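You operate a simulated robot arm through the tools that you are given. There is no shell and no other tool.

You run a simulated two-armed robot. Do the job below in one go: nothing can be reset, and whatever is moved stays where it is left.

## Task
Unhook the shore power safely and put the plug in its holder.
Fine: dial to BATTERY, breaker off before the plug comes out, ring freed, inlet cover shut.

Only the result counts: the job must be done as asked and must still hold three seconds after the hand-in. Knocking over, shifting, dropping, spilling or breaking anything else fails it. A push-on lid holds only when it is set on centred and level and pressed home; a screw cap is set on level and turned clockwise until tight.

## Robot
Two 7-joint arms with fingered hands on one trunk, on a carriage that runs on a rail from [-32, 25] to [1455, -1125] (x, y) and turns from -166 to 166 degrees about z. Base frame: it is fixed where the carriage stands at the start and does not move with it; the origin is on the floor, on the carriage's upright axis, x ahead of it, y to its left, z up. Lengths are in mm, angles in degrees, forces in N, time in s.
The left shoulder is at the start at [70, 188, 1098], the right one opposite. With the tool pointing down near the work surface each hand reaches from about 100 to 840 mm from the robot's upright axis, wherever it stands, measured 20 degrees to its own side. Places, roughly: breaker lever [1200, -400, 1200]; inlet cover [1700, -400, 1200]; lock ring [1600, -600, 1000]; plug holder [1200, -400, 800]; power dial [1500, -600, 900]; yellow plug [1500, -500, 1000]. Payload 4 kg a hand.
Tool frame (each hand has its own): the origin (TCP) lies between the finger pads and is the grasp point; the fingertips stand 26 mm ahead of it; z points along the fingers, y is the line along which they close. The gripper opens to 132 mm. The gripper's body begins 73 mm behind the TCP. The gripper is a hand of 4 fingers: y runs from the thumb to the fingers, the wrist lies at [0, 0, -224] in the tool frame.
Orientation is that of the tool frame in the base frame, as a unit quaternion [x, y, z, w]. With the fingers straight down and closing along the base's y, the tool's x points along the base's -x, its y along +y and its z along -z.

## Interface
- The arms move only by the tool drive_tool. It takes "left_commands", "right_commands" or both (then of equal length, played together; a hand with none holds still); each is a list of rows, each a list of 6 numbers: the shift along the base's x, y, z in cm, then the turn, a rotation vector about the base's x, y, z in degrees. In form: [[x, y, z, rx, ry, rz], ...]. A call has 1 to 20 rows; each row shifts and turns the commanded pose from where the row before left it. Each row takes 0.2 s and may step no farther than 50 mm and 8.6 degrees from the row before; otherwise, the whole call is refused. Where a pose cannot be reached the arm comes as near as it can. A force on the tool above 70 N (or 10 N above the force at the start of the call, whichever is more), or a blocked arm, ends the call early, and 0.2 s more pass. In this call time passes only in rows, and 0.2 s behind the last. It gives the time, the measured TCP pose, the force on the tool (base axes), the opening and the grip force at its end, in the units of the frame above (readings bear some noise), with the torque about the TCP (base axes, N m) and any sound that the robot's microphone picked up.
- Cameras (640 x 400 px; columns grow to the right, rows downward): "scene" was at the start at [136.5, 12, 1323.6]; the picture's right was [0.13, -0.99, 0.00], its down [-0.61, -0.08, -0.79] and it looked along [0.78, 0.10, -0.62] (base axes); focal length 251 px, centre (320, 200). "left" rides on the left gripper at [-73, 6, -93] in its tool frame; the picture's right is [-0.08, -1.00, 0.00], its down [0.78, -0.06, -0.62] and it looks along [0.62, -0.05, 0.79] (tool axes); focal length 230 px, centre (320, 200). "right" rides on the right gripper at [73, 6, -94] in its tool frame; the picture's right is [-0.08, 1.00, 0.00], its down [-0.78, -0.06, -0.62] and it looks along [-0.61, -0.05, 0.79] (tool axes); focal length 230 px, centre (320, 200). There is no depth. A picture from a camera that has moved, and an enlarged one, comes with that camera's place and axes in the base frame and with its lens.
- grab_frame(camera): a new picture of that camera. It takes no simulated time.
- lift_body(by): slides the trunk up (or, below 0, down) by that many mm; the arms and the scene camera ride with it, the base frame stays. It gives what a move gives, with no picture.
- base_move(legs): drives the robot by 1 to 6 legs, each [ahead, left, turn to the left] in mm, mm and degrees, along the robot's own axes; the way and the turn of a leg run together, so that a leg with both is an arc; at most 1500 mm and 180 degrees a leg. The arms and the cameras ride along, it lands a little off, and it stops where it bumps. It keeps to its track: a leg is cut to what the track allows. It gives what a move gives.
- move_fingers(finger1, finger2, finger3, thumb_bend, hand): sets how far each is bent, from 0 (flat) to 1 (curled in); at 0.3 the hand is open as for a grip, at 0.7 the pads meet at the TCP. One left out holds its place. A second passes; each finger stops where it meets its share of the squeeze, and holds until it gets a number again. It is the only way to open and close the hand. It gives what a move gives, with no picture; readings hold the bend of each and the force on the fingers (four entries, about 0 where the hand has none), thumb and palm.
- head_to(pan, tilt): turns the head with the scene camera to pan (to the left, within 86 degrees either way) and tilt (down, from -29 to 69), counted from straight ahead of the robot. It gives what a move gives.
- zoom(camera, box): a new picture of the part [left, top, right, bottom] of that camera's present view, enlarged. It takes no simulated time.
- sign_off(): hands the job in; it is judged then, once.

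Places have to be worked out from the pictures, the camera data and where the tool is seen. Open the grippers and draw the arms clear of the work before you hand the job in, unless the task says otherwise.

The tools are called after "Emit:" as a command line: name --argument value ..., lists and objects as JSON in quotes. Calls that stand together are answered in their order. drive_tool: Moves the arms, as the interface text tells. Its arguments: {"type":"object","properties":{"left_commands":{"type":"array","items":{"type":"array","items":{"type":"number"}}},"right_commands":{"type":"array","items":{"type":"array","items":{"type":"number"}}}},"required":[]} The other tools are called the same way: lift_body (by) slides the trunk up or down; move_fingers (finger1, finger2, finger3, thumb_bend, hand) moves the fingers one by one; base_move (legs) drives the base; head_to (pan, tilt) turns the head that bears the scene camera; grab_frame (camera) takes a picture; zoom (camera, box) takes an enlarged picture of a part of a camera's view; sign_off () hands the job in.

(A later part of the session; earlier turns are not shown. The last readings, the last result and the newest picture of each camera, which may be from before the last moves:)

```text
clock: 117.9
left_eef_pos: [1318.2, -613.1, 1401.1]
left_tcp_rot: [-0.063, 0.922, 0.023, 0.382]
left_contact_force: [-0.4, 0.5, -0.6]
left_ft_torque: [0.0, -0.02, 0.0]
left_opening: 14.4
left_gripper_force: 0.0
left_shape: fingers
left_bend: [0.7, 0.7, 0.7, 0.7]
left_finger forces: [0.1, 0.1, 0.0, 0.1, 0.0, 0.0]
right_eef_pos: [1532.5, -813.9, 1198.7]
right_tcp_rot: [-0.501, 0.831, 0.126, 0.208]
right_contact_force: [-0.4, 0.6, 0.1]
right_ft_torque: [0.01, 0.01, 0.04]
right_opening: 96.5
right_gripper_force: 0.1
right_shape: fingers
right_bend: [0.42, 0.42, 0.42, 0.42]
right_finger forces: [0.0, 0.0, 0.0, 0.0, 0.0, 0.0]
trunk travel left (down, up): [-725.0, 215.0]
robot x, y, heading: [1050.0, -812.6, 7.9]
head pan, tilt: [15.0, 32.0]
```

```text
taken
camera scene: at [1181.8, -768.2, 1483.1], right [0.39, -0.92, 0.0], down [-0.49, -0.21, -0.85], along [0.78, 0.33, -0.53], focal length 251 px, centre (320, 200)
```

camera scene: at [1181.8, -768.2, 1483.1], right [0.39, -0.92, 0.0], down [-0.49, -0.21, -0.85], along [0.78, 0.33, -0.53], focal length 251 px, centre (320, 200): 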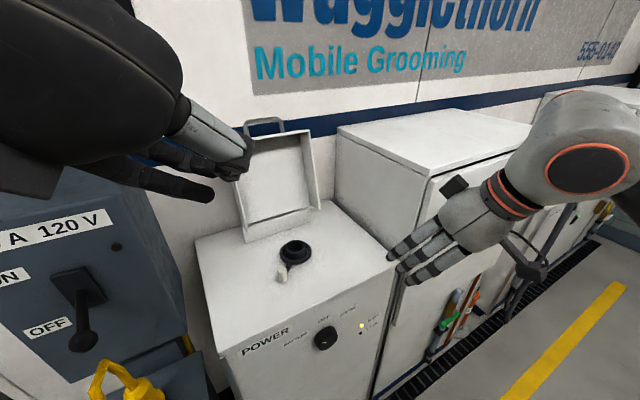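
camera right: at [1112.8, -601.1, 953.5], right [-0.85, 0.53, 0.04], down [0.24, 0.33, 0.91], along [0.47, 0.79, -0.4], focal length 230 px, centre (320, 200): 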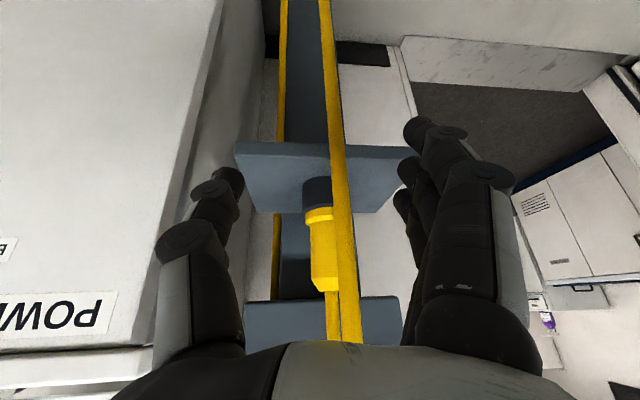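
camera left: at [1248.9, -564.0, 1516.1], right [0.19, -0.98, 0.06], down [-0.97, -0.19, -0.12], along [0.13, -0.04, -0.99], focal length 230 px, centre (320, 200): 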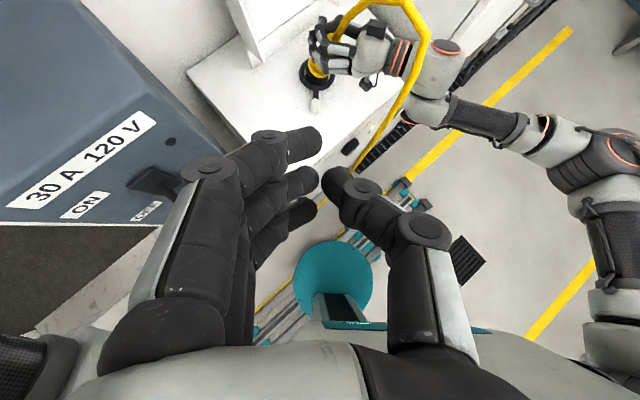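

Clear. I turn left about 19.5° to face the cover better.

Emit:
base_move --legs '[[0, 0, 19.5]]'

Emit:
head_to --pan 5 --tilt 18

Emit:
grab_frame --camera "scene"

Emit:
zoom --camera "scene" --box '[260, 80, 460, 280]'

```text
clock: 119.4
left_eef_pos: [1238.0, -534.9, 1400.8]
left_tcp_rot: [-0.219, 0.898, 0.088, 0.372]
left_contact_force: [0.2, 0.7, -0.5]
left_ft_torque: [0.02, -0.02, 0.0]
left_opening: 14.5
left_gripper_force: 0.1
left_shape: fingers
left_bend: [0.7, 0.7, 0.7, 0.7]
left_finger forces: [0.0, 0.1, 0.0, 0.0, 0.1, 0.1]
right_eef_pos: [1506.8, -653.0, 1197.0]
right_tcp_rot: [-0.635, 0.733, 0.16, 0.182]
right_contact_force: [-1.1, -0.2, 0.0]
right_ft_torque: [0.0, -0.02, -0.01]
right_opening: 96.6
right_gripper_force: 0.0
right_shape: fingers
right_bend: [0.42, 0.42, 0.42, 0.42]
right_finger forces: [0.1, 0.1, 0.0, 0.0, 0.0, 0.0]
trunk travel left (down, up): [-725.0, 215.0]
robot x, y, heading: [1051.0, -810.1, 27.5]
head pan, tilt: [15.0, 32.0]
```

```text
clock: 120.1
left_eef_pos: [1237.6, -533.1, 1399.4]
left_tcp_rot: [-0.219, 0.897, 0.088, 0.372]
left_contact_force: [-0.7, 0.5, 0.4]
left_ft_torque: [0.01, -0.01, 0.0]
left_opening: 14.4
left_gripper_force: 0.0
left_shape: fingers
left_bend: [0.7, 0.7, 0.7, 0.7]
left_finger forces: [0.0, 0.0, 0.0, 0.1, 0.0, 0.0]
right_eef_pos: [1505.7, -652.0, 1198.7]
right_tcp_rot: [-0.635, 0.733, 0.16, 0.182]
right_contact_force: [-0.9, -0.6, -0.2]
right_ft_torque: [-0.02, 0.02, -0.02]
right_opening: 96.4
right_gripper_force: 0.1
right_shape: fingers
right_bend: [0.42, 0.42, 0.42, 0.42]
right_finger forces: [0.0, 0.0, 0.0, 0.1, 0.0, 0.0]
trunk travel left (down, up): [-725.0, 215.0]
robot x, y, heading: [1053.4, -812.2, 27.1]
head pan, tilt: [5.0, 18.0]
```

```text
taken
camera scene: at [1173.7, -737.2, 1505.4], right [0.54, -0.84, 0.0], down [-0.26, -0.17, -0.95], along [0.8, 0.51, -0.31], focal length 251 px, centre (320, 200)
```

scene: 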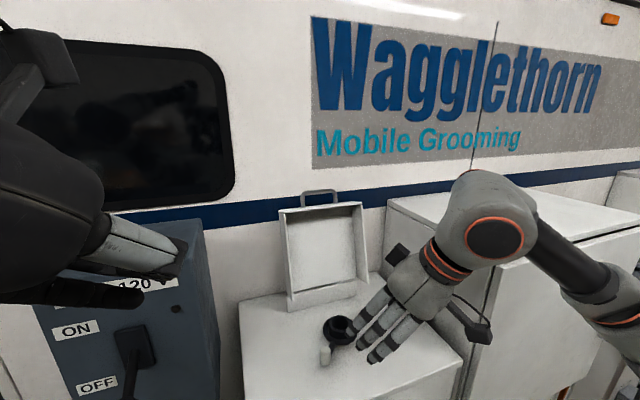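

```text
2.00 times, centred on (360, 180) of scene
camera zoom: at [1173.7, -737.2, 1505.4], right [0.54, -0.84, 0.0], down [-0.26, -0.17, -0.95], along [0.8, 0.51, -0.31], focal length 502 px, centre (240, 240)
```

zoom: 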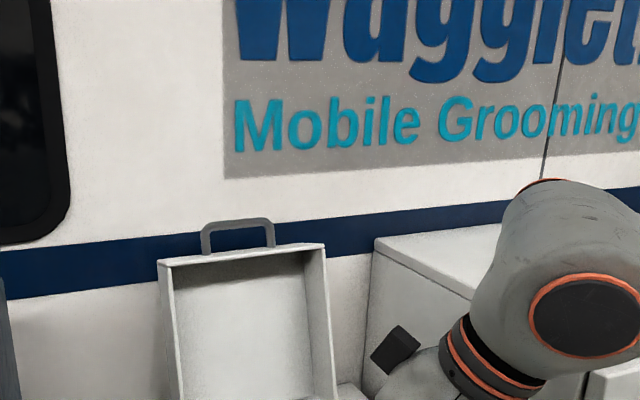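

The cover leans open behind the inlet with its loop handle on top. I take the wrist view for a closer measurement.

Emit:
grab_frame --camera "right"

Emit:
zoom --camera "scene" --box '[260, 170, 400, 320]'

```text
taken
camera right: at [1485.4, -757.5, 1246.2], right [-0.98, 0.21, 0.04], down [0.12, 0.39, 0.91], along [0.18, 0.9, -0.41], focal length 230 px, centre (320, 200)
```

right: 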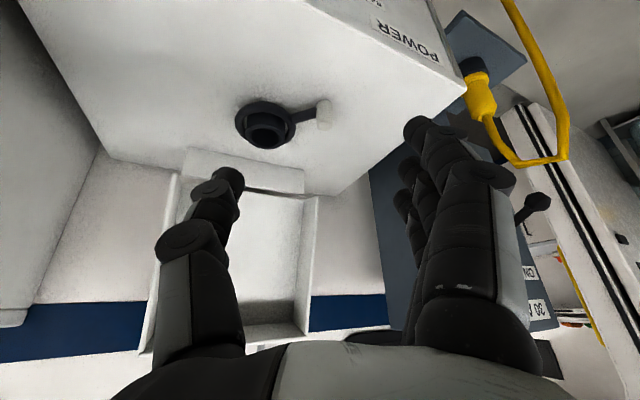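

```text
2.67 times, centred on (330, 245) of scene
camera zoom: at [1173.7, -737.2, 1505.4], right [0.54, -0.84, 0.0], down [-0.26, -0.17, -0.95], along [0.8, 0.51, -0.31], focal length 669 px, centre (293, 80)
```

zoom: 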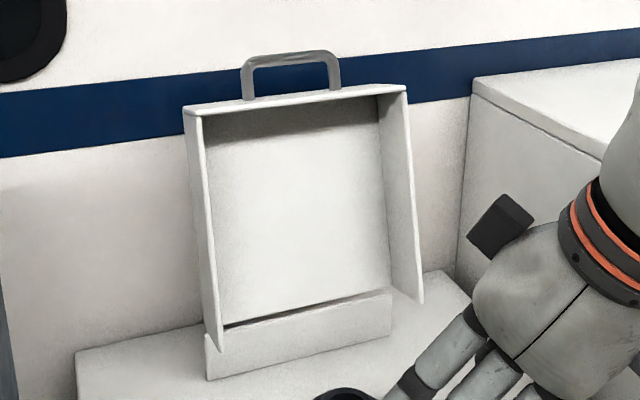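

Measured: the cover's rim corners are at s≈1492 and 1712, top z≈1286 at n≈707, leaning back 17°. I plan to pinch the thin left side wall near its top and swing it forward. I bring the right hand level in front of that edge.

Emit:
drive_tool --right_commands '[[0.463, 2.372, 0.404, 6.38, -2.71, -2.98], [0.463, 2.372, 0.404, 6.38, -2.71, -2.98], [0.463, 2.372, 0.404, 6.38, -2.71, -2.98], [0.463, 2.372, 0.404, 6.38, -2.71, -2.98], [0.463, 2.372, 0.404, 6.38, -2.71, -2.98], [0.463, 2.372, 0.404, 6.38, -2.71, -2.98], [0.463, 2.372, 0.404, 6.38, -2.71, -2.98], [0.463, 2.372, 0.404, 6.38, -2.71, -2.98], [0.463, 2.372, 0.404, 6.38, -2.71, -2.98]]'

Emit:
grab_frame --camera "scene"

Emit:
grab_frame --camera "right"

```text
clock: 122.1
left_eef_pos: [1233.2, -532.9, 1400.9]
left_tcp_rot: [-0.219, 0.897, 0.087, 0.374]
left_contact_force: [-0.4, -0.1, 0.0]
left_ft_torque: [-0.02, -0.06, -0.03]
left_opening: 14.2
left_gripper_force: 0.1
left_shape: fingers
left_bend: [0.7, 0.7, 0.7, 0.7]
left_finger forces: [0.1, 0.1, 0.1, 0.0, 0.0, 0.0]
right_eef_pos: [1536.2, -442.7, 1277.5]
right_tcp_rot: [-0.321, 0.646, 0.304, 0.623]
right_contact_force: [-0.4, 0.2, -0.9]
right_ft_torque: [0.0, 0.01, -0.01]
right_opening: 96.7
right_gripper_force: 0.1
right_shape: fingers
right_bend: [0.42, 0.42, 0.42, 0.42]
right_finger forces: [0.0, 0.0, 0.0, 0.0, 0.1, 0.0]
right hand out of reach, approached as far as the arm can: row 8, 9
trunk travel left (down, up): [-725.0, 215.0]
robot x, y, heading: [1047.1, -814.5, 27.3]
head pan, tilt: [5.0, 18.0]
```

```text
taken
camera scene: at [1170.1, -736.2, 1505.5], right [0.54, -0.84, 0.0], down [-0.26, -0.17, -0.95], along [0.8, 0.51, -0.31], focal length 251 px, centre (320, 200)
```

scene: 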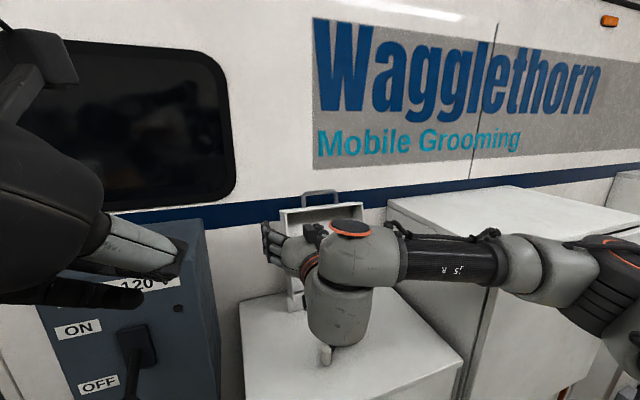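

```text
taken
camera right: at [1473.4, -515.0, 1208.1], right [-0.79, 0.61, 0.07], down [-0.31, -0.5, 0.81], along [0.53, 0.62, 0.58], focal length 230 px, centre (320, 200)
```

right: 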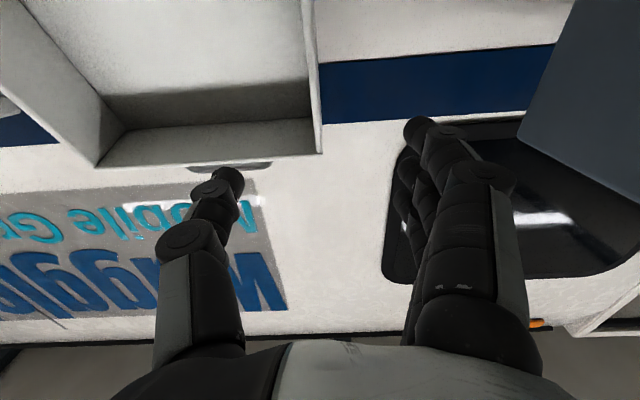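

The lid's left wall edge is between thumb and fingers, but the hand is about 40 mm too high. I lower it and see whether the arm can reach.

Emit:
drive_tool --right_commands '[[0, 0, -2, 0, 0, 0], [0, 0, -2, 0, 0, 0]]'

Emit:
grab_frame --camera "right"

```text
clock: 122.7
left_eef_pos: [1236.3, -534.1, 1400.0]
left_tcp_rot: [-0.219, 0.897, 0.087, 0.373]
left_contact_force: [-0.4, -0.2, 0.2]
left_ft_torque: [0.01, 0.01, 0.0]
left_opening: 14.3
left_gripper_force: 0.0
left_shape: fingers
left_bend: [0.7, 0.7, 0.7, 0.7]
left_finger forces: [0.0, 0.0, 0.0, 0.0, 0.0, 0.0]
right_eef_pos: [1538.1, -444.2, 1277.2]
right_tcp_rot: [-0.32, 0.646, 0.304, 0.623]
right_contact_force: [0.2, 0.2, 0.1]
right_ft_torque: [0.01, 0.03, -0.06]
right_opening: 96.7
right_gripper_force: 0.0
right_shape: fingers
right_bend: [0.42, 0.42, 0.42, 0.42]
right_finger forces: [0.0, 0.1, 0.0, 0.1, 0.0, 0.0]
right hand out of reach, approached as far as the arm can: row 1, 2
trunk travel left (down, up): [-725.0, 215.0]
robot x, y, heading: [1054.1, -808.5, 27.5]
head pan, tilt: [5.0, 18.0]
```

```text
taken
camera right: at [1475.2, -515.9, 1208.2], right [-0.79, 0.61, 0.07], down [-0.31, -0.5, 0.81], along [0.53, 0.62, 0.58], focal length 230 px, centre (320, 200)
```

right: 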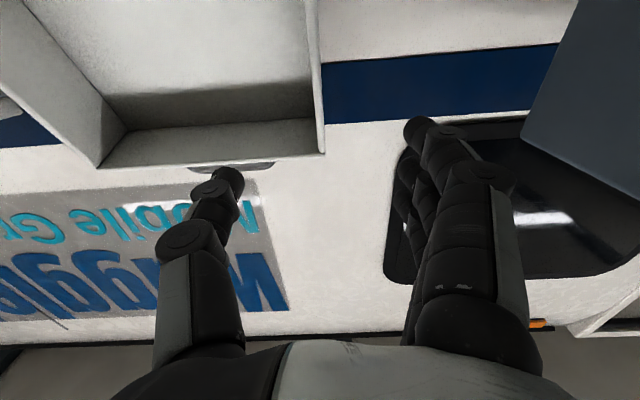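

That lower pose is at a joint limit, but lowering the trunk by 45 mm gives the same effect.

Emit:
lift_body --by -45

Emit:
drive_tool --right_commands '[[1.8, 2.4, 0, 0, 0, 0], [1.8, 2.4, 0, 0, 0, 0]]'

Emit:
grab_frame --camera "right"

Emit:
grab_frame --camera "scene"

```text
clock: 123.6
left_eef_pos: [1236.9, -534.8, 1355.4]
left_tcp_rot: [-0.22, 0.898, 0.088, 0.372]
left_contact_force: [0.6, -0.4, 0.6]
left_ft_torque: [0.05, 0.03, 0.0]
left_opening: 14.3
left_gripper_force: 0.2
left_shape: fingers
left_bend: [0.7, 0.7, 0.7, 0.7]
left_finger forces: [0.0, 0.0, 0.0, 0.0, 0.0, 0.0]
right_eef_pos: [1537.2, -444.3, 1232.9]
right_tcp_rot: [-0.32, 0.646, 0.305, 0.622]
right_contact_force: [-0.4, 0.2, -0.2]
right_ft_torque: [-0.01, -0.02, 0.0]
right_opening: 96.7
right_gripper_force: 0.1
right_shape: fingers
right_bend: [0.42, 0.42, 0.42, 0.42]
right_finger forces: [0.0, 0.0, 0.1, 0.0, 0.0, 0.0]
trunk travel left (down, up): [-680.0, 260.0]
robot x, y, heading: [1053.4, -811.0, 27.3]
head pan, tilt: [5.0, 18.0]
```

```text
clock: 124.2
left_eef_pos: [1237.7, -533.1, 1355.4]
left_tcp_rot: [-0.219, 0.898, 0.088, 0.372]
left_contact_force: [-0.1, 1.0, -0.2]
left_ft_torque: [-0.01, 0.0, -0.01]
left_opening: 14.2
left_gripper_force: 0.1
left_shape: fingers
left_bend: [0.7, 0.7, 0.7, 0.7]
left_finger forces: [0.0, 0.1, 0.0, 0.0, 0.0, 0.0]
right_eef_pos: [1576.0, -395.0, 1233.5]
right_tcp_rot: [-0.321, 0.647, 0.305, 0.621]
right_contact_force: [0.2, 0.3, 0.3]
right_ft_torque: [0.01, 0.02, 0.02]
right_opening: 96.7
right_gripper_force: 0.1
right_shape: fingers
right_bend: [0.42, 0.42, 0.42, 0.42]
right_finger forces: [0.0, 0.0, 0.0, 0.0, 0.0, 0.0]
trunk travel left (down, up): [-680.0, 260.0]
robot x, y, heading: [1054.0, -811.4, 27.3]
head pan, tilt: [5.0, 18.0]
```

```text
taken
camera right: at [1512.8, -468.1, 1163.5], right [-0.79, 0.61, 0.07], down [-0.31, -0.5, 0.81], along [0.53, 0.62, 0.58], focal length 230 px, centre (320, 200)
```

right: 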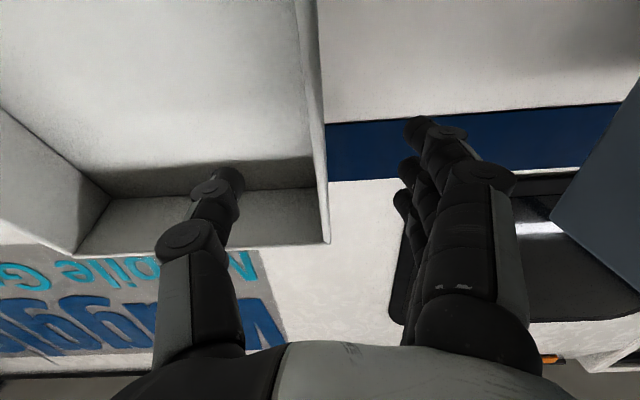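

```text
taken
camera scene: at [1173.9, -736.9, 1460.4], right [0.54, -0.84, 0.0], down [-0.26, -0.17, -0.95], along [0.8, 0.51, -0.31], focal length 251 px, centre (320, 200)
```

scene: 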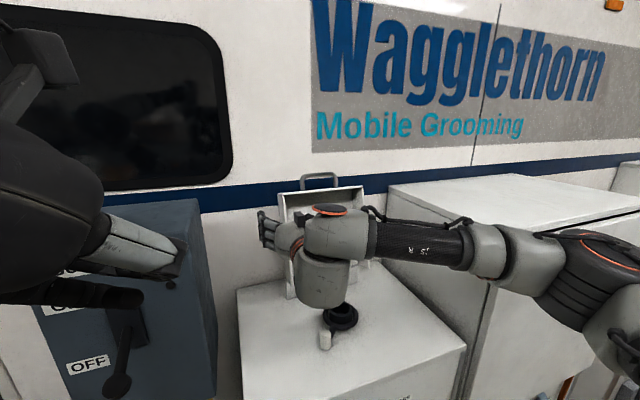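

The wall edge lies between thumb and fingers; its rim is at n≈665 at this height. I advance 28 mm and pinch the wall gently.

Emit:
drive_tool --right_commands '[[0.9, 1.15, 0, 0, 0, 0], [0.8, 1.05, 0, 0, 0, 0]]'

Emit:
move_fingers --hand "right" --finger1 0.72 --finger2 0.72 --finger3 0.72 --thumb_bend 0.72

Emit:
grab_frame --camera "right"

Emit:
zoom --camera "scene" --box '[230, 150, 410, 320]'

```text
clock: 124.8
left_eef_pos: [1238.2, -533.7, 1354.9]
left_tcp_rot: [-0.219, 0.898, 0.088, 0.372]
left_contact_force: [-0.2, 0.4, 0.3]
left_ft_torque: [0.01, -0.03, 0.01]
left_opening: 14.5
left_gripper_force: 0.0
left_shape: fingers
left_bend: [0.7, 0.7, 0.7, 0.7]
left_finger forces: [0.1, 0.1, 0.0, 0.0, 0.1, 0.1]
right_eef_pos: [1593.1, -373.3, 1232.1]
right_tcp_rot: [-0.321, 0.647, 0.304, 0.621]
right_contact_force: [-0.1, 0.3, 0.3]
right_ft_torque: [0.01, 0.0, 0.0]
right_opening: 96.4
right_gripper_force: 0.0
right_shape: fingers
right_bend: [0.42, 0.42, 0.42, 0.42]
right_finger forces: [0.0, 0.1, 0.1, 0.0, 0.0, 0.0]
trunk travel left (down, up): [-680.0, 260.0]
robot x, y, heading: [1050.3, -815.6, 27.2]
head pan, tilt: [5.0, 18.0]
```

```text
clock: 125.8
left_eef_pos: [1236.7, -533.9, 1354.9]
left_tcp_rot: [-0.219, 0.897, 0.087, 0.373]
left_contact_force: [-0.5, -0.1, -0.1]
left_ft_torque: [-0.01, -0.01, 0.0]
left_opening: 14.5
left_gripper_force: 0.0
left_shape: fingers
left_bend: [0.7, 0.7, 0.7, 0.7]
left_finger forces: [0.0, 0.1, 0.0, 0.1, 0.0, 0.1]
right_eef_pos: [1591.1, -374.6, 1232.6]
right_tcp_rot: [-0.321, 0.647, 0.304, 0.621]
right_contact_force: [-3.6, 3.4, 0.2]
right_ft_torque: [0.02, -0.01, 0.07]
right_opening: 15.6
right_gripper_force: 6.4
right_shape: fingers
right_bend: [0.71, 0.71, 0.71, 0.71]
right_finger forces: [2.9, 3.1, 3.0, 0.1, 4.2, 0.1]
trunk travel left (down, up): [-680.0, 260.0]
robot x, y, heading: [1049.3, -813.3, 27.6]
head pan, tilt: [5.0, 18.0]
```

```text
taken
camera right: at [1528.7, -446.1, 1163.4], right [-0.79, 0.61, 0.07], down [-0.31, -0.5, 0.81], along [0.53, 0.62, 0.58], focal length 230 px, centre (320, 200)
```

right: 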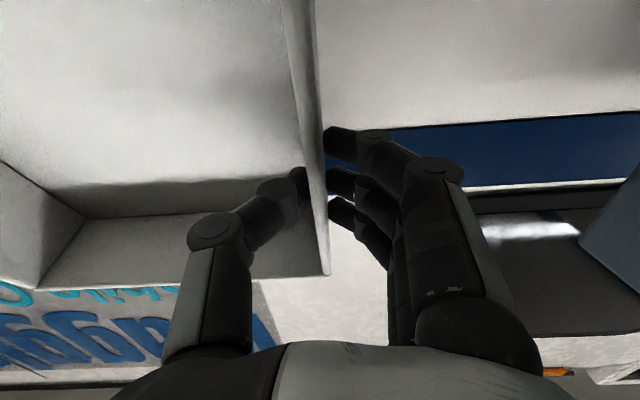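

```text
2.35 times, centred on (320, 235) of scene
camera zoom: at [1173.1, -736.8, 1460.5], right [0.54, -0.84, 0.0], down [-0.26, -0.17, -0.95], along [0.8, 0.51, -0.31], focal length 590 px, centre (320, 118)
```

zoom: 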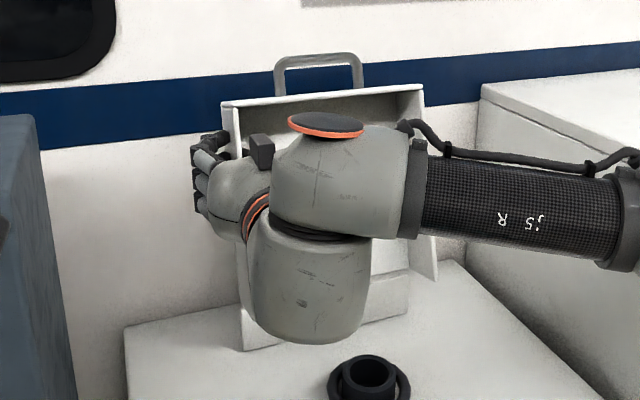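

The side wall is pinched between thumb and fingers. I firm up the grip and pull the cover forward along its hinge arc.

Emit:
move_fingers --hand "right" --finger1 0.8 --finger2 0.8 --finger3 0.8 --thumb_bend 0.8

Emit:
drive_tool --right_commands '[[-1.0, -1.3, -0.38, 0, 0, 0], [-0.98, -1.27, -0.52, 0, 0, 0], [-0.95, -1.23, -0.66, 0, 0, 0], [-0.91, -1.18, -0.79, 0, 0, 0]]'

Emit:
grab_frame --camera "scene"

Emit:
grab_frame --camera "right"

```text
clock: 126.8
left_eef_pos: [1235.4, -533.1, 1354.8]
left_tcp_rot: [-0.219, 0.898, 0.088, 0.372]
left_contact_force: [0.3, 0.2, -0.6]
left_ft_torque: [-0.01, 0.02, 0.01]
left_opening: 14.5
left_gripper_force: 0.0
left_shape: fingers
left_bend: [0.7, 0.7, 0.7, 0.7]
left_finger forces: [0.2, 0.0, 0.1, 0.0, 0.1, 0.1]
right_eef_pos: [1590.0, -373.8, 1233.7]
right_tcp_rot: [-0.322, 0.647, 0.304, 0.621]
right_contact_force: [-5.6, 5.6, 1.2]
right_ft_torque: [0.02, 0.01, 0.07]
right_opening: 14.1
right_gripper_force: 23.0
right_shape: fingers
right_bend: [0.73, 0.74, 0.74, 0.73]
right_finger forces: [8.6, 9.1, 9.3, 0.0, 19.1, 0.1]
trunk travel left (down, up): [-680.0, 260.0]
robot x, y, heading: [1050.3, -811.7, 27.3]
head pan, tilt: [5.0, 18.0]
```

```text
clock: 127.8
left_eef_pos: [1234.5, -533.7, 1355.7]
left_tcp_rot: [-0.22, 0.897, 0.087, 0.373]
left_contact_force: [-0.8, 0.1, -1.5]
left_ft_torque: [0.0, 0.0, -0.03]
left_opening: 14.5
left_gripper_force: 0.1
left_shape: fingers
left_bend: [0.7, 0.7, 0.7, 0.7]
left_finger forces: [0.1, 0.0, 0.0, 0.1, 0.0, 0.0]
right_eef_pos: [1551.3, -423.7, 1225.7]
right_tcp_rot: [-0.325, 0.649, 0.302, 0.618]
right_contact_force: [-12.1, 10.0, 4.3]
right_ft_torque: [0.29, -0.48, 0.2]
right_opening: 14.4
right_gripper_force: 22.3
right_shape: fingers
right_bend: [0.73, 0.74, 0.77, 0.72]
right_finger forces: [6.9, 7.7, 15.6, 0.0, 14.6, 0.0]
right hand out of reach, approached as far as the arm can: row 2, 3, 4
trunk travel left (down, up): [-680.0, 260.0]
robot x, y, heading: [1046.0, -810.9, 27.4]
head pan, tilt: [5.0, 18.0]
```

```text
taken
camera scene: at [1170.5, -735.2, 1460.5], right [0.54, -0.84, 0.0], down [-0.26, -0.17, -0.95], along [0.8, 0.51, -0.31], focal length 251 px, centre (320, 200)
```

scene: 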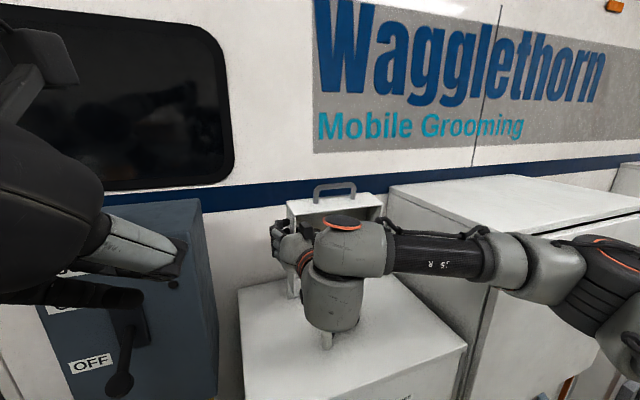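

```text
taken
camera right: at [1489.1, -497.0, 1157.1], right [-0.79, 0.61, 0.07], down [-0.3, -0.49, 0.82], along [0.53, 0.63, 0.57], focal length 230 px, centre (320, 200)
```

right: 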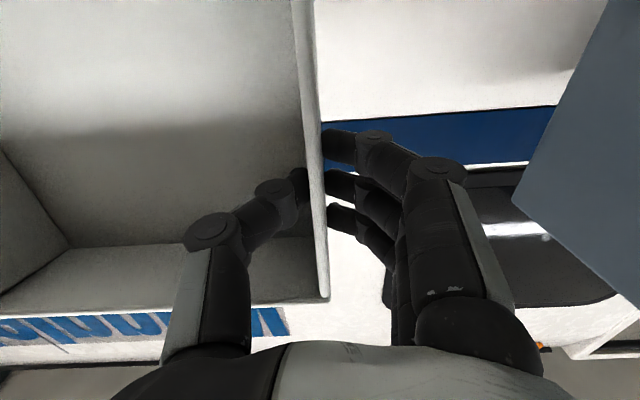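

The cover has come forward about 20° and stands near vertical; the arm only lacks downward reach here. I continue pulling back with the arm and lower with the trunk.

Emit:
drive_tool --right_commands '[[-0.8, -1.03, 0, 0, 0, 0], [-0.8, -1.03, 0, 0, 0, 0]]'

Emit:
lift_body --by -12

Emit:
drive_tool --right_commands '[[-0.85, -1.1, 0, 0, 0, 0], [-0.85, -1.1, 0, 0, 0, 0]]'

Emit:
lift_body --by -18

Emit:
grab_frame --camera "scene"

Emit:
grab_frame --camera "right"

```text
clock: 128.4
left_eef_pos: [1237.7, -527.3, 1353.6]
left_tcp_rot: [-0.22, 0.898, 0.086, 0.372]
left_contact_force: [0.5, 0.6, 0.7]
left_ft_torque: [-0.01, 0.01, -0.04]
left_opening: 14.3
left_gripper_force: 0.1
left_shape: fingers
left_bend: [0.7, 0.7, 0.7, 0.7]
left_finger forces: [0.1, 0.0, 0.0, 0.0, 0.0, 0.0]
right_eef_pos: [1539.4, -440.4, 1220.2]
right_tcp_rot: [-0.325, 0.652, 0.301, 0.616]
right_contact_force: [-8.2, 19.8, -23.9]
right_ft_torque: [-0.13, -0.06, 0.27]
right_opening: 14.6
right_gripper_force: 21.1
right_shape: fingers
right_bend: [0.73, 0.73, 0.76, 0.72]
right_finger forces: [8.2, 8.5, 13.6, 0.0, 11.6, 0.0]
trunk travel left (down, up): [-680.0, 260.0]
robot x, y, heading: [1047.5, -810.7, 27.4]
head pan, tilt: [5.0, 18.0]
```

```text
clock: 129.0
left_eef_pos: [1234.9, -531.3, 1344.4]
left_tcp_rot: [-0.22, 0.897, 0.088, 0.373]
left_contact_force: [-0.1, -0.2, 0.5]
left_ft_torque: [-0.01, 0.02, 0.03]
left_opening: 14.5
left_gripper_force: 0.2
left_shape: fingers
left_bend: [0.7, 0.7, 0.7, 0.7]
left_finger forces: [0.0, 0.1, 0.0, 0.0, 0.0, 0.0]
right_eef_pos: [1537.7, -443.6, 1218.0]
right_tcp_rot: [-0.324, 0.647, 0.304, 0.62]
right_contact_force: [-13.1, 10.5, 1.3]
right_ft_torque: [0.21, -0.36, 0.25]
right_opening: 14.4
right_gripper_force: 22.7
right_shape: fingers
right_bend: [0.73, 0.74, 0.76, 0.72]
right_finger forces: [7.7, 8.5, 14.8, 0.1, 14.5, 0.0]
trunk travel left (down, up): [-668.0, 272.0]
robot x, y, heading: [1051.8, -811.0, 27.2]
head pan, tilt: [5.0, 18.0]
```

```text
clock: 129.6
left_eef_pos: [1239.6, -527.5, 1341.6]
left_tcp_rot: [-0.22, 0.898, 0.086, 0.371]
left_contact_force: [1.0, 0.4, -0.1]
left_ft_torque: [-0.01, 0.01, 0.01]
left_opening: 14.3
left_gripper_force: 0.0
left_shape: fingers
left_bend: [0.7, 0.7, 0.7, 0.7]
left_finger forces: [0.1, 0.1, 0.0, 0.1, 0.0, 0.0]
right_eef_pos: [1525.3, -462.8, 1209.3]
right_tcp_rot: [-0.325, 0.651, 0.301, 0.616]
right_contact_force: [-5.9, 23.9, -22.4]
right_ft_torque: [-0.1, -0.1, 0.24]
right_opening: 14.6
right_gripper_force: 19.8
right_shape: fingers
right_bend: [0.73, 0.73, 0.75, 0.72]
right_finger forces: [8.6, 8.9, 12.3, 0.0, 10.3, 0.1]
trunk travel left (down, up): [-668.0, 272.0]
robot x, y, heading: [1049.0, -812.6, 27.5]
head pan, tilt: [5.0, 18.0]
```

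```text
clock: 130.3
left_eef_pos: [1233.6, -534.7, 1325.4]
left_tcp_rot: [-0.219, 0.897, 0.087, 0.374]
left_contact_force: [0.1, 0.1, 1.3]
left_ft_torque: [-0.02, -0.03, 0.03]
left_opening: 14.5
left_gripper_force: 0.1
left_shape: fingers
left_bend: [0.7, 0.7, 0.7, 0.7]
left_finger forces: [0.0, 0.1, 0.0, 0.0, 0.0, 0.1]
right_eef_pos: [1520.2, -467.1, 1201.3]
right_tcp_rot: [-0.322, 0.646, 0.304, 0.622]
right_contact_force: [-16.2, 5.0, 11.6]
right_ft_torque: [0.35, -0.48, 0.21]
right_opening: 14.4
right_gripper_force: 24.9
right_shape: fingers
right_bend: [0.73, 0.74, 0.76, 0.72]
right_finger forces: [7.3, 9.5, 15.7, 0.0, 17.2, 0.0]
trunk travel left (down, up): [-650.0, 290.0]
robot x, y, heading: [1051.6, -807.4, 27.3]
head pan, tilt: [5.0, 18.0]
```

```text
taken
camera scene: at [1169.5, -736.9, 1431.2], right [0.54, -0.84, 0.0], down [-0.26, -0.17, -0.95], along [0.8, 0.51, -0.31], focal length 251 px, centre (320, 200)
```

scene: 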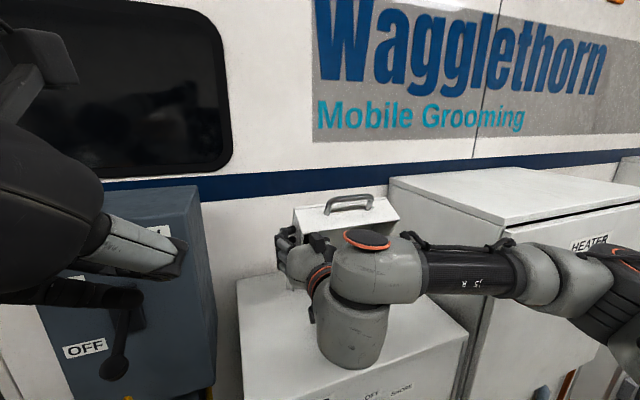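

```text
taken
camera right: at [1456.8, -540.3, 1132.2], right [-0.79, 0.61, 0.07], down [-0.31, -0.5, 0.81], along [0.53, 0.62, 0.58], focal length 230 px, centre (320, 200)
```

right: 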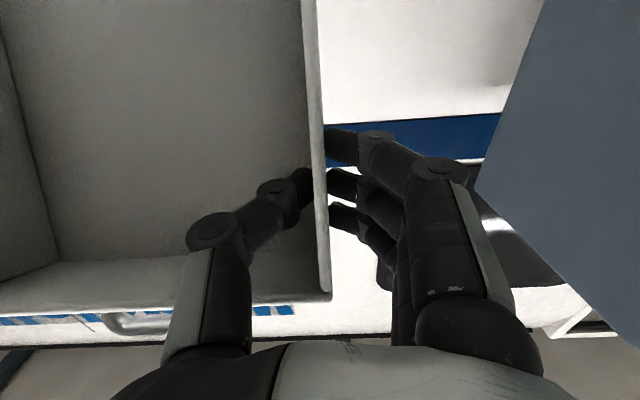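

The cover now leans forward past vertical. I loosen the pinch slightly so that it comes to rest on the hand, then I'll lower it by withdrawing.

Emit:
move_fingers --hand "right" --finger1 0.6 --finger2 0.6 --finger3 0.6 --thumb_bend 0.6

Emit:
grab_frame --camera "scene"

Emit:
grab_frame --camera "right"

```text
clock: 131.3
left_eef_pos: [1237.6, -535.1, 1325.9]
left_tcp_rot: [-0.219, 0.897, 0.088, 0.373]
left_contact_force: [-0.7, -0.5, -0.4]
left_ft_torque: [-0.02, 0.01, 0.02]
left_opening: 14.4
left_gripper_force: 0.1
left_shape: fingers
left_bend: [0.7, 0.7, 0.7, 0.7]
left_finger forces: [0.0, 0.0, 0.0, 0.1, 0.0, 0.0]
right_eef_pos: [1522.4, -468.9, 1198.6]
right_tcp_rot: [-0.322, 0.648, 0.304, 0.619]
right_contact_force: [-0.7, -0.5, -1.3]
right_ft_torque: [-0.02, 0.04, -0.05]
right_opening: 38.5
right_gripper_force: 0.7
right_shape: fingers
right_bend: [0.6, 0.6, 0.6, 0.6]
right_finger forces: [0.1, 0.0, 0.0, 0.0, 1.6, 0.1]
trunk travel left (down, up): [-650.0, 290.0]
robot x, y, heading: [1044.7, -813.2, 27.5]
head pan, tilt: [5.0, 18.0]
```

```text
taken
camera scene: at [1173.8, -737.7, 1430.5], right [0.54, -0.84, 0.0], down [-0.26, -0.17, -0.95], along [0.8, 0.51, -0.31], focal length 251 px, centre (320, 200)
```

scene: 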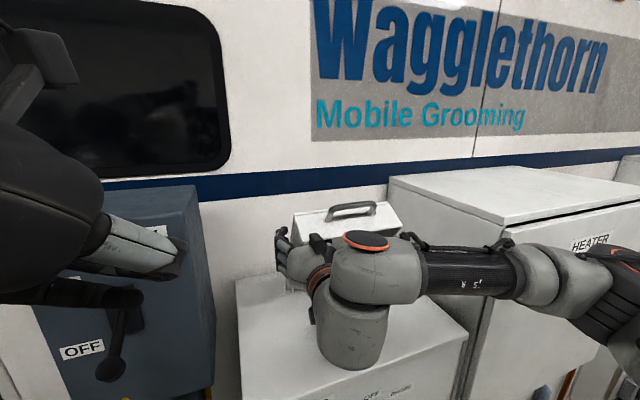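

```text
taken
camera right: at [1460.4, -541.2, 1128.4], right [-0.79, 0.61, 0.07], down [-0.31, -0.49, 0.81], along [0.53, 0.62, 0.58], focal length 230 px, centre (320, 200)
```

right: 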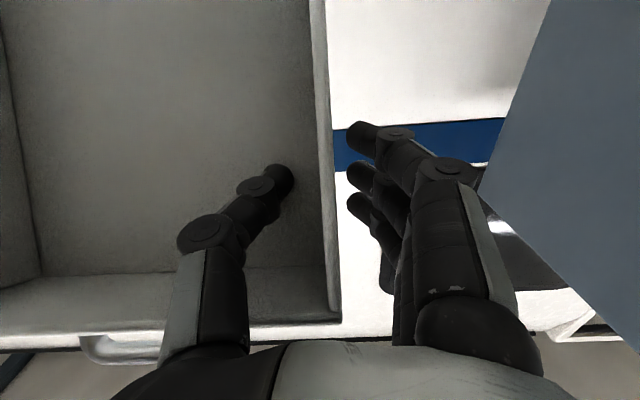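

The cover now rests on the thumb. I withdraw and lower step by step, letting it come down with the hand.

Emit:
drive_tool --right_commands '[[-0.9, -1.2, 0, 0, 0, 0], [-0.9, -1.2, 0, 0, 0, 0]]'

Emit:
lift_body --by -30

Emit:
drive_tool --right_commands '[[-0.9, -1.2, 0, 0, 0, 0], [-0.9, -1.2, 0, 0, 0, 0]]'

Emit:
lift_body --by -30

Emit:
grab_frame --camera "scene"

Emit:
grab_frame --camera "right"

```text
clock: 131.9
left_eef_pos: [1237.7, -534.2, 1326.2]
left_tcp_rot: [-0.219, 0.898, 0.088, 0.373]
left_contact_force: [-0.2, 0.2, -0.1]
left_ft_torque: [0.04, 0.01, 0.0]
left_opening: 14.3
left_gripper_force: 0.1
left_shape: fingers
left_bend: [0.7, 0.7, 0.7, 0.7]
left_finger forces: [0.0, 0.0, 0.0, 0.0, 0.1, 0.0]
right_eef_pos: [1505.0, -491.6, 1198.1]
right_tcp_rot: [-0.322, 0.648, 0.304, 0.619]
right_contact_force: [0.9, -0.2, -1.1]
right_ft_torque: [0.07, 0.04, 0.07]
right_opening: 38.6
right_gripper_force: 0.8
right_shape: fingers
right_bend: [0.6, 0.6, 0.6, 0.6]
right_finger forces: [0.1, 0.0, 0.0, 0.0, 1.4, 0.1]
trunk travel left (down, up): [-650.0, 290.0]
robot x, y, heading: [1049.5, -809.2, 27.4]
head pan, tilt: [5.0, 18.0]
```

```text
clock: 132.6
left_eef_pos: [1237.5, -534.5, 1296.1]
left_tcp_rot: [-0.22, 0.897, 0.088, 0.373]
left_contact_force: [0.8, -0.4, 0.2]
left_ft_torque: [-0.01, 0.02, 0.0]
left_opening: 14.4
left_gripper_force: 0.0
left_shape: fingers
left_bend: [0.7, 0.7, 0.7, 0.7]
left_finger forces: [0.0, 0.0, 0.1, 0.1, 0.0, 0.1]
right_eef_pos: [1505.8, -492.6, 1167.3]
right_tcp_rot: [-0.322, 0.649, 0.303, 0.619]
right_contact_force: [1.0, 0.7, -2.6]
right_ft_torque: [0.15, 0.04, 0.08]
right_opening: 38.7
right_gripper_force: 1.3
right_shape: fingers
right_bend: [0.6, 0.6, 0.6, 0.6]
right_finger forces: [0.0, 0.1, 0.0, 0.1, 2.7, 0.1]
trunk travel left (down, up): [-620.0, 320.0]
robot x, y, heading: [1049.2, -809.7, 27.6]
head pan, tilt: [5.0, 18.0]
```

```text
clock: 133.2
left_eef_pos: [1237.2, -533.9, 1295.2]
left_tcp_rot: [-0.219, 0.898, 0.088, 0.372]
left_contact_force: [0.0, 0.1, 0.8]
left_ft_torque: [0.0, -0.02, 0.0]
left_opening: 14.3
left_gripper_force: 0.1
left_shape: fingers
left_bend: [0.7, 0.7, 0.7, 0.7]
left_finger forces: [0.0, 0.1, 0.0, 0.0, 0.1, 0.0]
right_eef_pos: [1488.7, -516.0, 1167.8]
right_tcp_rot: [-0.322, 0.649, 0.303, 0.619]
right_contact_force: [1.0, -0.2, 0.0]
right_ft_torque: [0.0, 0.02, -0.03]
right_opening: 38.6
right_gripper_force: 0.4
right_shape: fingers
right_bend: [0.6, 0.6, 0.6, 0.6]
right_finger forces: [0.0, 0.1, 0.0, 0.0, 0.8, 0.1]
trunk travel left (down, up): [-620.0, 320.0]
robot x, y, heading: [1049.3, -811.7, 27.1]
head pan, tilt: [5.0, 18.0]
```

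```text
clock: 134.0
left_eef_pos: [1238.2, -534.5, 1264.9]
left_tcp_rot: [-0.218, 0.898, 0.087, 0.373]
left_contact_force: [-0.2, 0.0, 0.1]
left_ft_torque: [0.02, -0.01, 0.01]
left_opening: 14.5
left_gripper_force: 0.1
left_shape: fingers
left_bend: [0.7, 0.7, 0.7, 0.7]
left_finger forces: [0.1, 0.0, 0.0, 0.1, 0.0, 0.0]
right_eef_pos: [1486.4, -516.6, 1137.3]
right_tcp_rot: [-0.321, 0.649, 0.303, 0.62]
right_contact_force: [1.3, 0.8, -2.3]
right_ft_torque: [0.1, 0.04, 0.11]
right_opening: 38.7
right_gripper_force: 1.3
right_shape: fingers
right_bend: [0.6, 0.6, 0.6, 0.6]
right_finger forces: [0.1, 0.0, 0.0, 0.0, 2.4, 0.1]
trunk travel left (down, up): [-590.0, 350.0]
robot x, y, heading: [1047.0, -809.4, 27.4]
head pan, tilt: [5.0, 18.0]
```

```text
taken
camera scene: at [1173.9, -737.7, 1370.4], right [0.54, -0.84, 0.0], down [-0.26, -0.17, -0.95], along [0.8, 0.51, -0.31], focal length 251 px, centre (320, 200)
```

scene: 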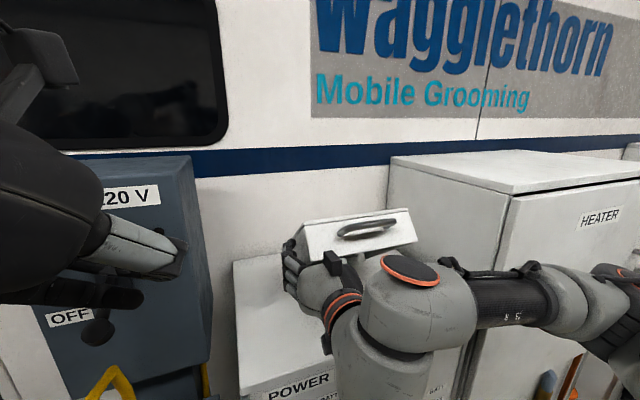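

```text
taken
camera right: at [1424.7, -588.7, 1068.7], right [-0.79, 0.61, 0.07], down [-0.31, -0.49, 0.81], along [0.53, 0.62, 0.58], focal length 230 px, centre (320, 200)
```

right: 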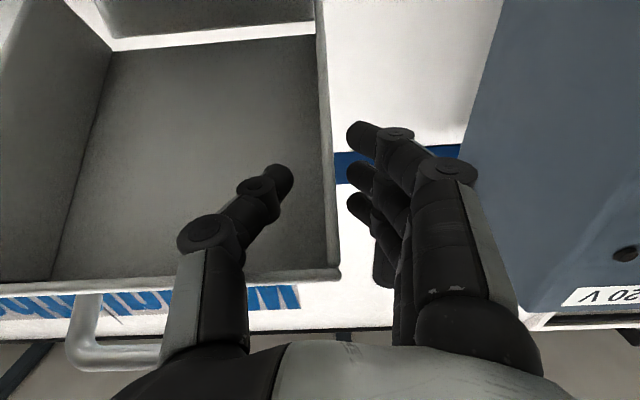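

The cover is following the hand down nicely (2.4 N on the thumb). I continue withdrawing and lowering.

Emit:
drive_tool --right_commands '[[-1.2, -1.6, 0, 0, 0, 0], [-1.2, -1.6, 0, 0, 0, 0]]'

Emit:
lift_body --by -30

Emit:
grab_frame --camera "right"

Emit:
grab_frame --camera "scene"

```text
clock: 134.6
left_eef_pos: [1237.8, -533.7, 1265.9]
left_tcp_rot: [-0.219, 0.898, 0.088, 0.372]
left_contact_force: [0.8, 0.2, -0.4]
left_ft_torque: [0.0, -0.01, -0.01]
left_opening: 14.3
left_gripper_force: 0.0
left_shape: fingers
left_bend: [0.7, 0.7, 0.7, 0.7]
left_finger forces: [0.0, 0.1, 0.1, 0.0, 0.1, 0.0]
right_eef_pos: [1464.0, -548.0, 1139.0]
right_tcp_rot: [-0.321, 0.649, 0.303, 0.62]
right_contact_force: [-0.1, -0.5, 0.5]
right_ft_torque: [-0.01, 0.04, 0.05]
right_opening: 38.9
right_gripper_force: 0.3
right_shape: fingers
right_bend: [0.6, 0.6, 0.6, 0.6]
right_finger forces: [0.0, 0.0, 0.0, 0.0, 0.8, 0.0]
trunk travel left (down, up): [-590.0, 350.0]
robot x, y, heading: [1049.4, -807.6, 27.3]
head pan, tilt: [5.0, 18.0]
```

```text
clock: 135.3
left_eef_pos: [1237.1, -535.2, 1235.5]
left_tcp_rot: [-0.219, 0.898, 0.088, 0.372]
left_contact_force: [0.7, 0.5, -0.5]
left_ft_torque: [-0.03, 0.02, 0.01]
left_opening: 14.3
left_gripper_force: 0.0
left_shape: fingers
left_bend: [0.7, 0.7, 0.7, 0.7]
left_finger forces: [0.0, 0.1, 0.0, 0.1, 0.0, 0.1]
right_eef_pos: [1463.3, -547.3, 1109.1]
right_tcp_rot: [-0.323, 0.648, 0.304, 0.619]
right_contact_force: [0.2, 0.5, -2.2]
right_ft_torque: [0.03, 0.06, 0.05]
right_opening: 38.9
right_gripper_force: 1.0
right_shape: fingers
right_bend: [0.6, 0.6, 0.6, 0.6]
right_finger forces: [0.0, 0.1, 0.0, 0.1, 2.1, 0.0]
trunk travel left (down, up): [-560.0, 380.0]
robot x, y, heading: [1049.2, -809.3, 27.3]
head pan, tilt: [5.0, 18.0]
```

```text
taken
camera right: at [1400.3, -620.7, 1039.0], right [-0.79, 0.61, 0.07], down [-0.31, -0.49, 0.81], along [0.53, 0.62, 0.58], focal length 230 px, centre (320, 200)
```

right: 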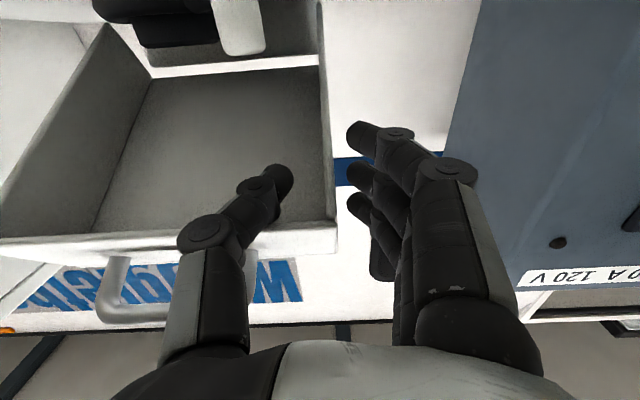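

```text
taken
camera scene: at [1173.9, -737.8, 1340.4], right [0.54, -0.84, 0.0], down [-0.26, -0.17, -0.95], along [0.8, 0.51, -0.31], focal length 251 px, centre (320, 200)
```

scene: 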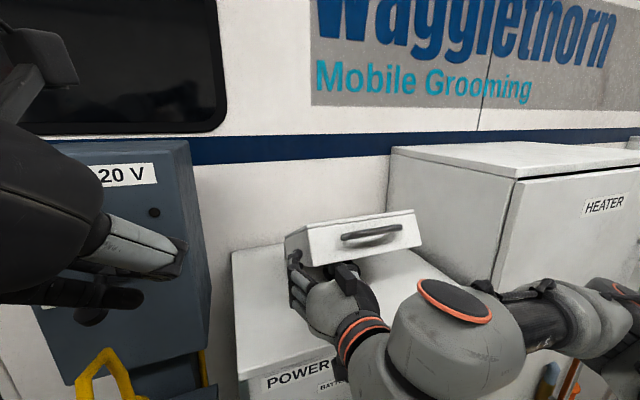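

The lid is roughly 45° open and still resting on the hand. I continue down.

Emit:
drive_tool --right_commands '[[-0.9, -1.2, 0, 0, 0, 0], [-0.6, -0.8, 0, 0, 0, 0]]'

Emit:
lift_body --by -30

Emit:
grab_frame --camera "right"

Emit:
grab_frame --camera "scene"

```text
clock: 135.9
left_eef_pos: [1237.4, -535.0, 1234.9]
left_tcp_rot: [-0.219, 0.898, 0.088, 0.372]
left_contact_force: [0.3, 0.1, 0.0]
left_ft_torque: [0.01, 0.05, 0.0]
left_opening: 14.4
left_gripper_force: 0.0
left_shape: fingers
left_bend: [0.7, 0.7, 0.7, 0.7]
left_finger forces: [0.1, 0.1, 0.0, 0.0, 0.1, 0.1]
right_eef_pos: [1448.0, -568.6, 1108.9]
right_tcp_rot: [-0.322, 0.649, 0.303, 0.619]
right_contact_force: [1.4, 0.8, -0.5]
right_ft_torque: [-0.01, 0.02, 0.01]
right_opening: 38.8
right_gripper_force: 0.6
right_shape: fingers
right_bend: [0.6, 0.6, 0.6, 0.6]
right_finger forces: [0.1, 0.0, 0.0, 0.0, 1.0, 0.1]
trunk travel left (down, up): [-560.0, 380.0]
robot x, y, heading: [1049.2, -813.1, 27.3]
head pan, tilt: [5.0, 18.0]
```

```text
clock: 136.7
left_eef_pos: [1238.5, -534.4, 1204.9]
left_tcp_rot: [-0.218, 0.897, 0.088, 0.374]
left_contact_force: [0.3, -0.7, 0.5]
left_ft_torque: [0.04, 0.0, -0.01]
left_opening: 14.2
left_gripper_force: 0.1
left_shape: fingers
left_bend: [0.7, 0.7, 0.7, 0.7]
left_finger forces: [0.0, 0.1, 0.0, 0.1, 0.0, 0.0]
right_eef_pos: [1447.9, -567.3, 1078.0]
right_tcp_rot: [-0.322, 0.649, 0.303, 0.619]
right_contact_force: [0.3, 1.0, -1.7]
right_ft_torque: [0.02, 0.02, 0.06]
right_opening: 39.0
right_gripper_force: 1.0
right_shape: fingers
right_bend: [0.6, 0.6, 0.6, 0.6]
right_finger forces: [0.0, 0.0, 0.0, 0.0, 2.0, 0.0]
trunk travel left (down, up): [-530.0, 410.0]
robot x, y, heading: [1051.1, -815.7, 27.3]
head pan, tilt: [5.0, 18.0]
```

```text
taken
camera right: at [1385.1, -640.7, 1009.4], right [-0.79, 0.61, 0.07], down [-0.31, -0.49, 0.81], along [0.53, 0.62, 0.58], focal length 230 px, centre (320, 200)
```

right: 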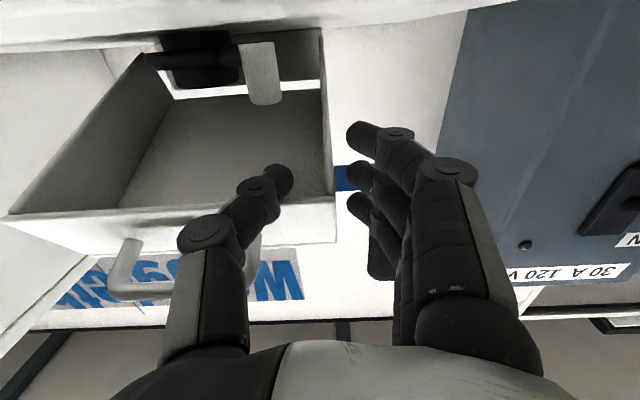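

```text
taken
camera scene: at [1173.8, -737.8, 1310.5], right [0.54, -0.84, 0.0], down [-0.26, -0.17, -0.95], along [0.8, 0.51, -0.31], focal length 251 px, centre (320, 200)
```

scene: 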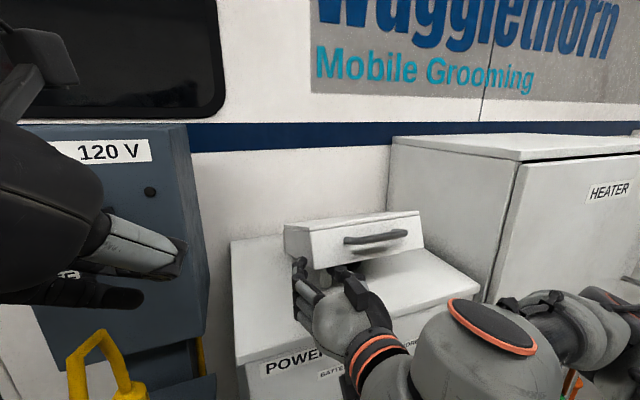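

About 30° open now. I lower a little more, then withdraw the hand fully from beneath the lid's front edge.

Emit:
lift_body --by -30

Emit:
grab_frame --camera "right"

Emit:
grab_frame --camera "scene"

```text
clock: 137.4
left_eef_pos: [1237.3, -533.8, 1175.7]
left_tcp_rot: [-0.219, 0.898, 0.088, 0.373]
left_contact_force: [-0.1, -0.1, 0.1]
left_ft_torque: [0.02, 0.02, -0.01]
left_opening: 14.5
left_gripper_force: 0.1
left_shape: fingers
left_bend: [0.7, 0.7, 0.7, 0.7]
left_finger forces: [0.0, 0.0, 0.0, 0.0, 0.0, 0.0]
right_eef_pos: [1447.8, -566.6, 1049.6]
right_tcp_rot: [-0.322, 0.648, 0.304, 0.619]
right_contact_force: [-0.8, 0.0, -2.5]
right_ft_torque: [0.01, 0.04, -0.02]
right_opening: 38.8
right_gripper_force: 1.3
right_shape: fingers
right_bend: [0.6, 0.6, 0.6, 0.6]
right_finger forces: [0.0, 0.0, 0.1, 0.1, 2.0, 0.0]
trunk travel left (down, up): [-500.0, 440.0]
robot x, y, heading: [1049.1, -812.7, 27.3]
head pan, tilt: [5.0, 18.0]
```

```text
taken
camera right: at [1385.2, -640.6, 979.4], right [-0.79, 0.61, 0.07], down [-0.31, -0.49, 0.81], along [0.53, 0.62, 0.58], focal length 230 px, centre (320, 200)
```

right: 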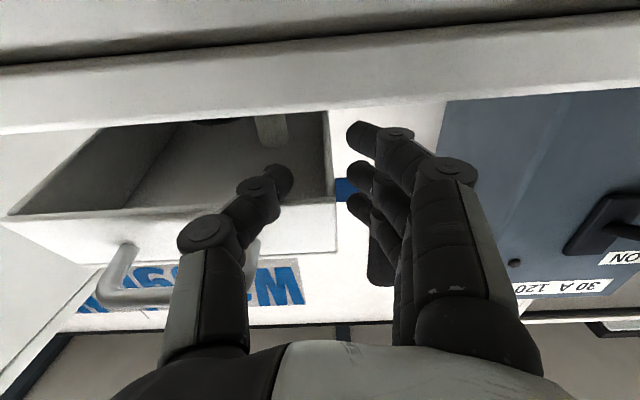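

```text
taken
camera scene: at [1173.9, -737.7, 1280.5], right [0.54, -0.84, 0.0], down [-0.26, -0.17, -0.95], along [0.8, 0.51, -0.31], focal length 251 px, centre (320, 200)
```

scene: 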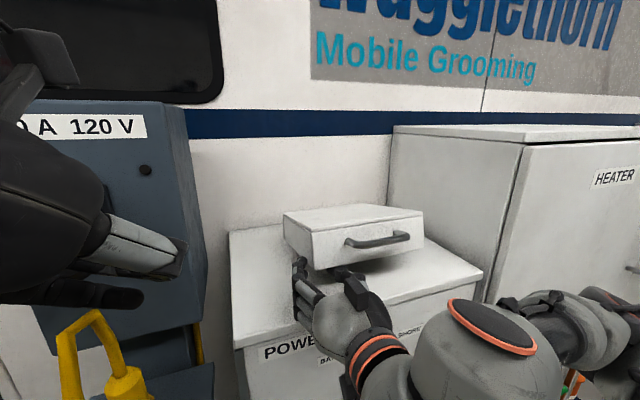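

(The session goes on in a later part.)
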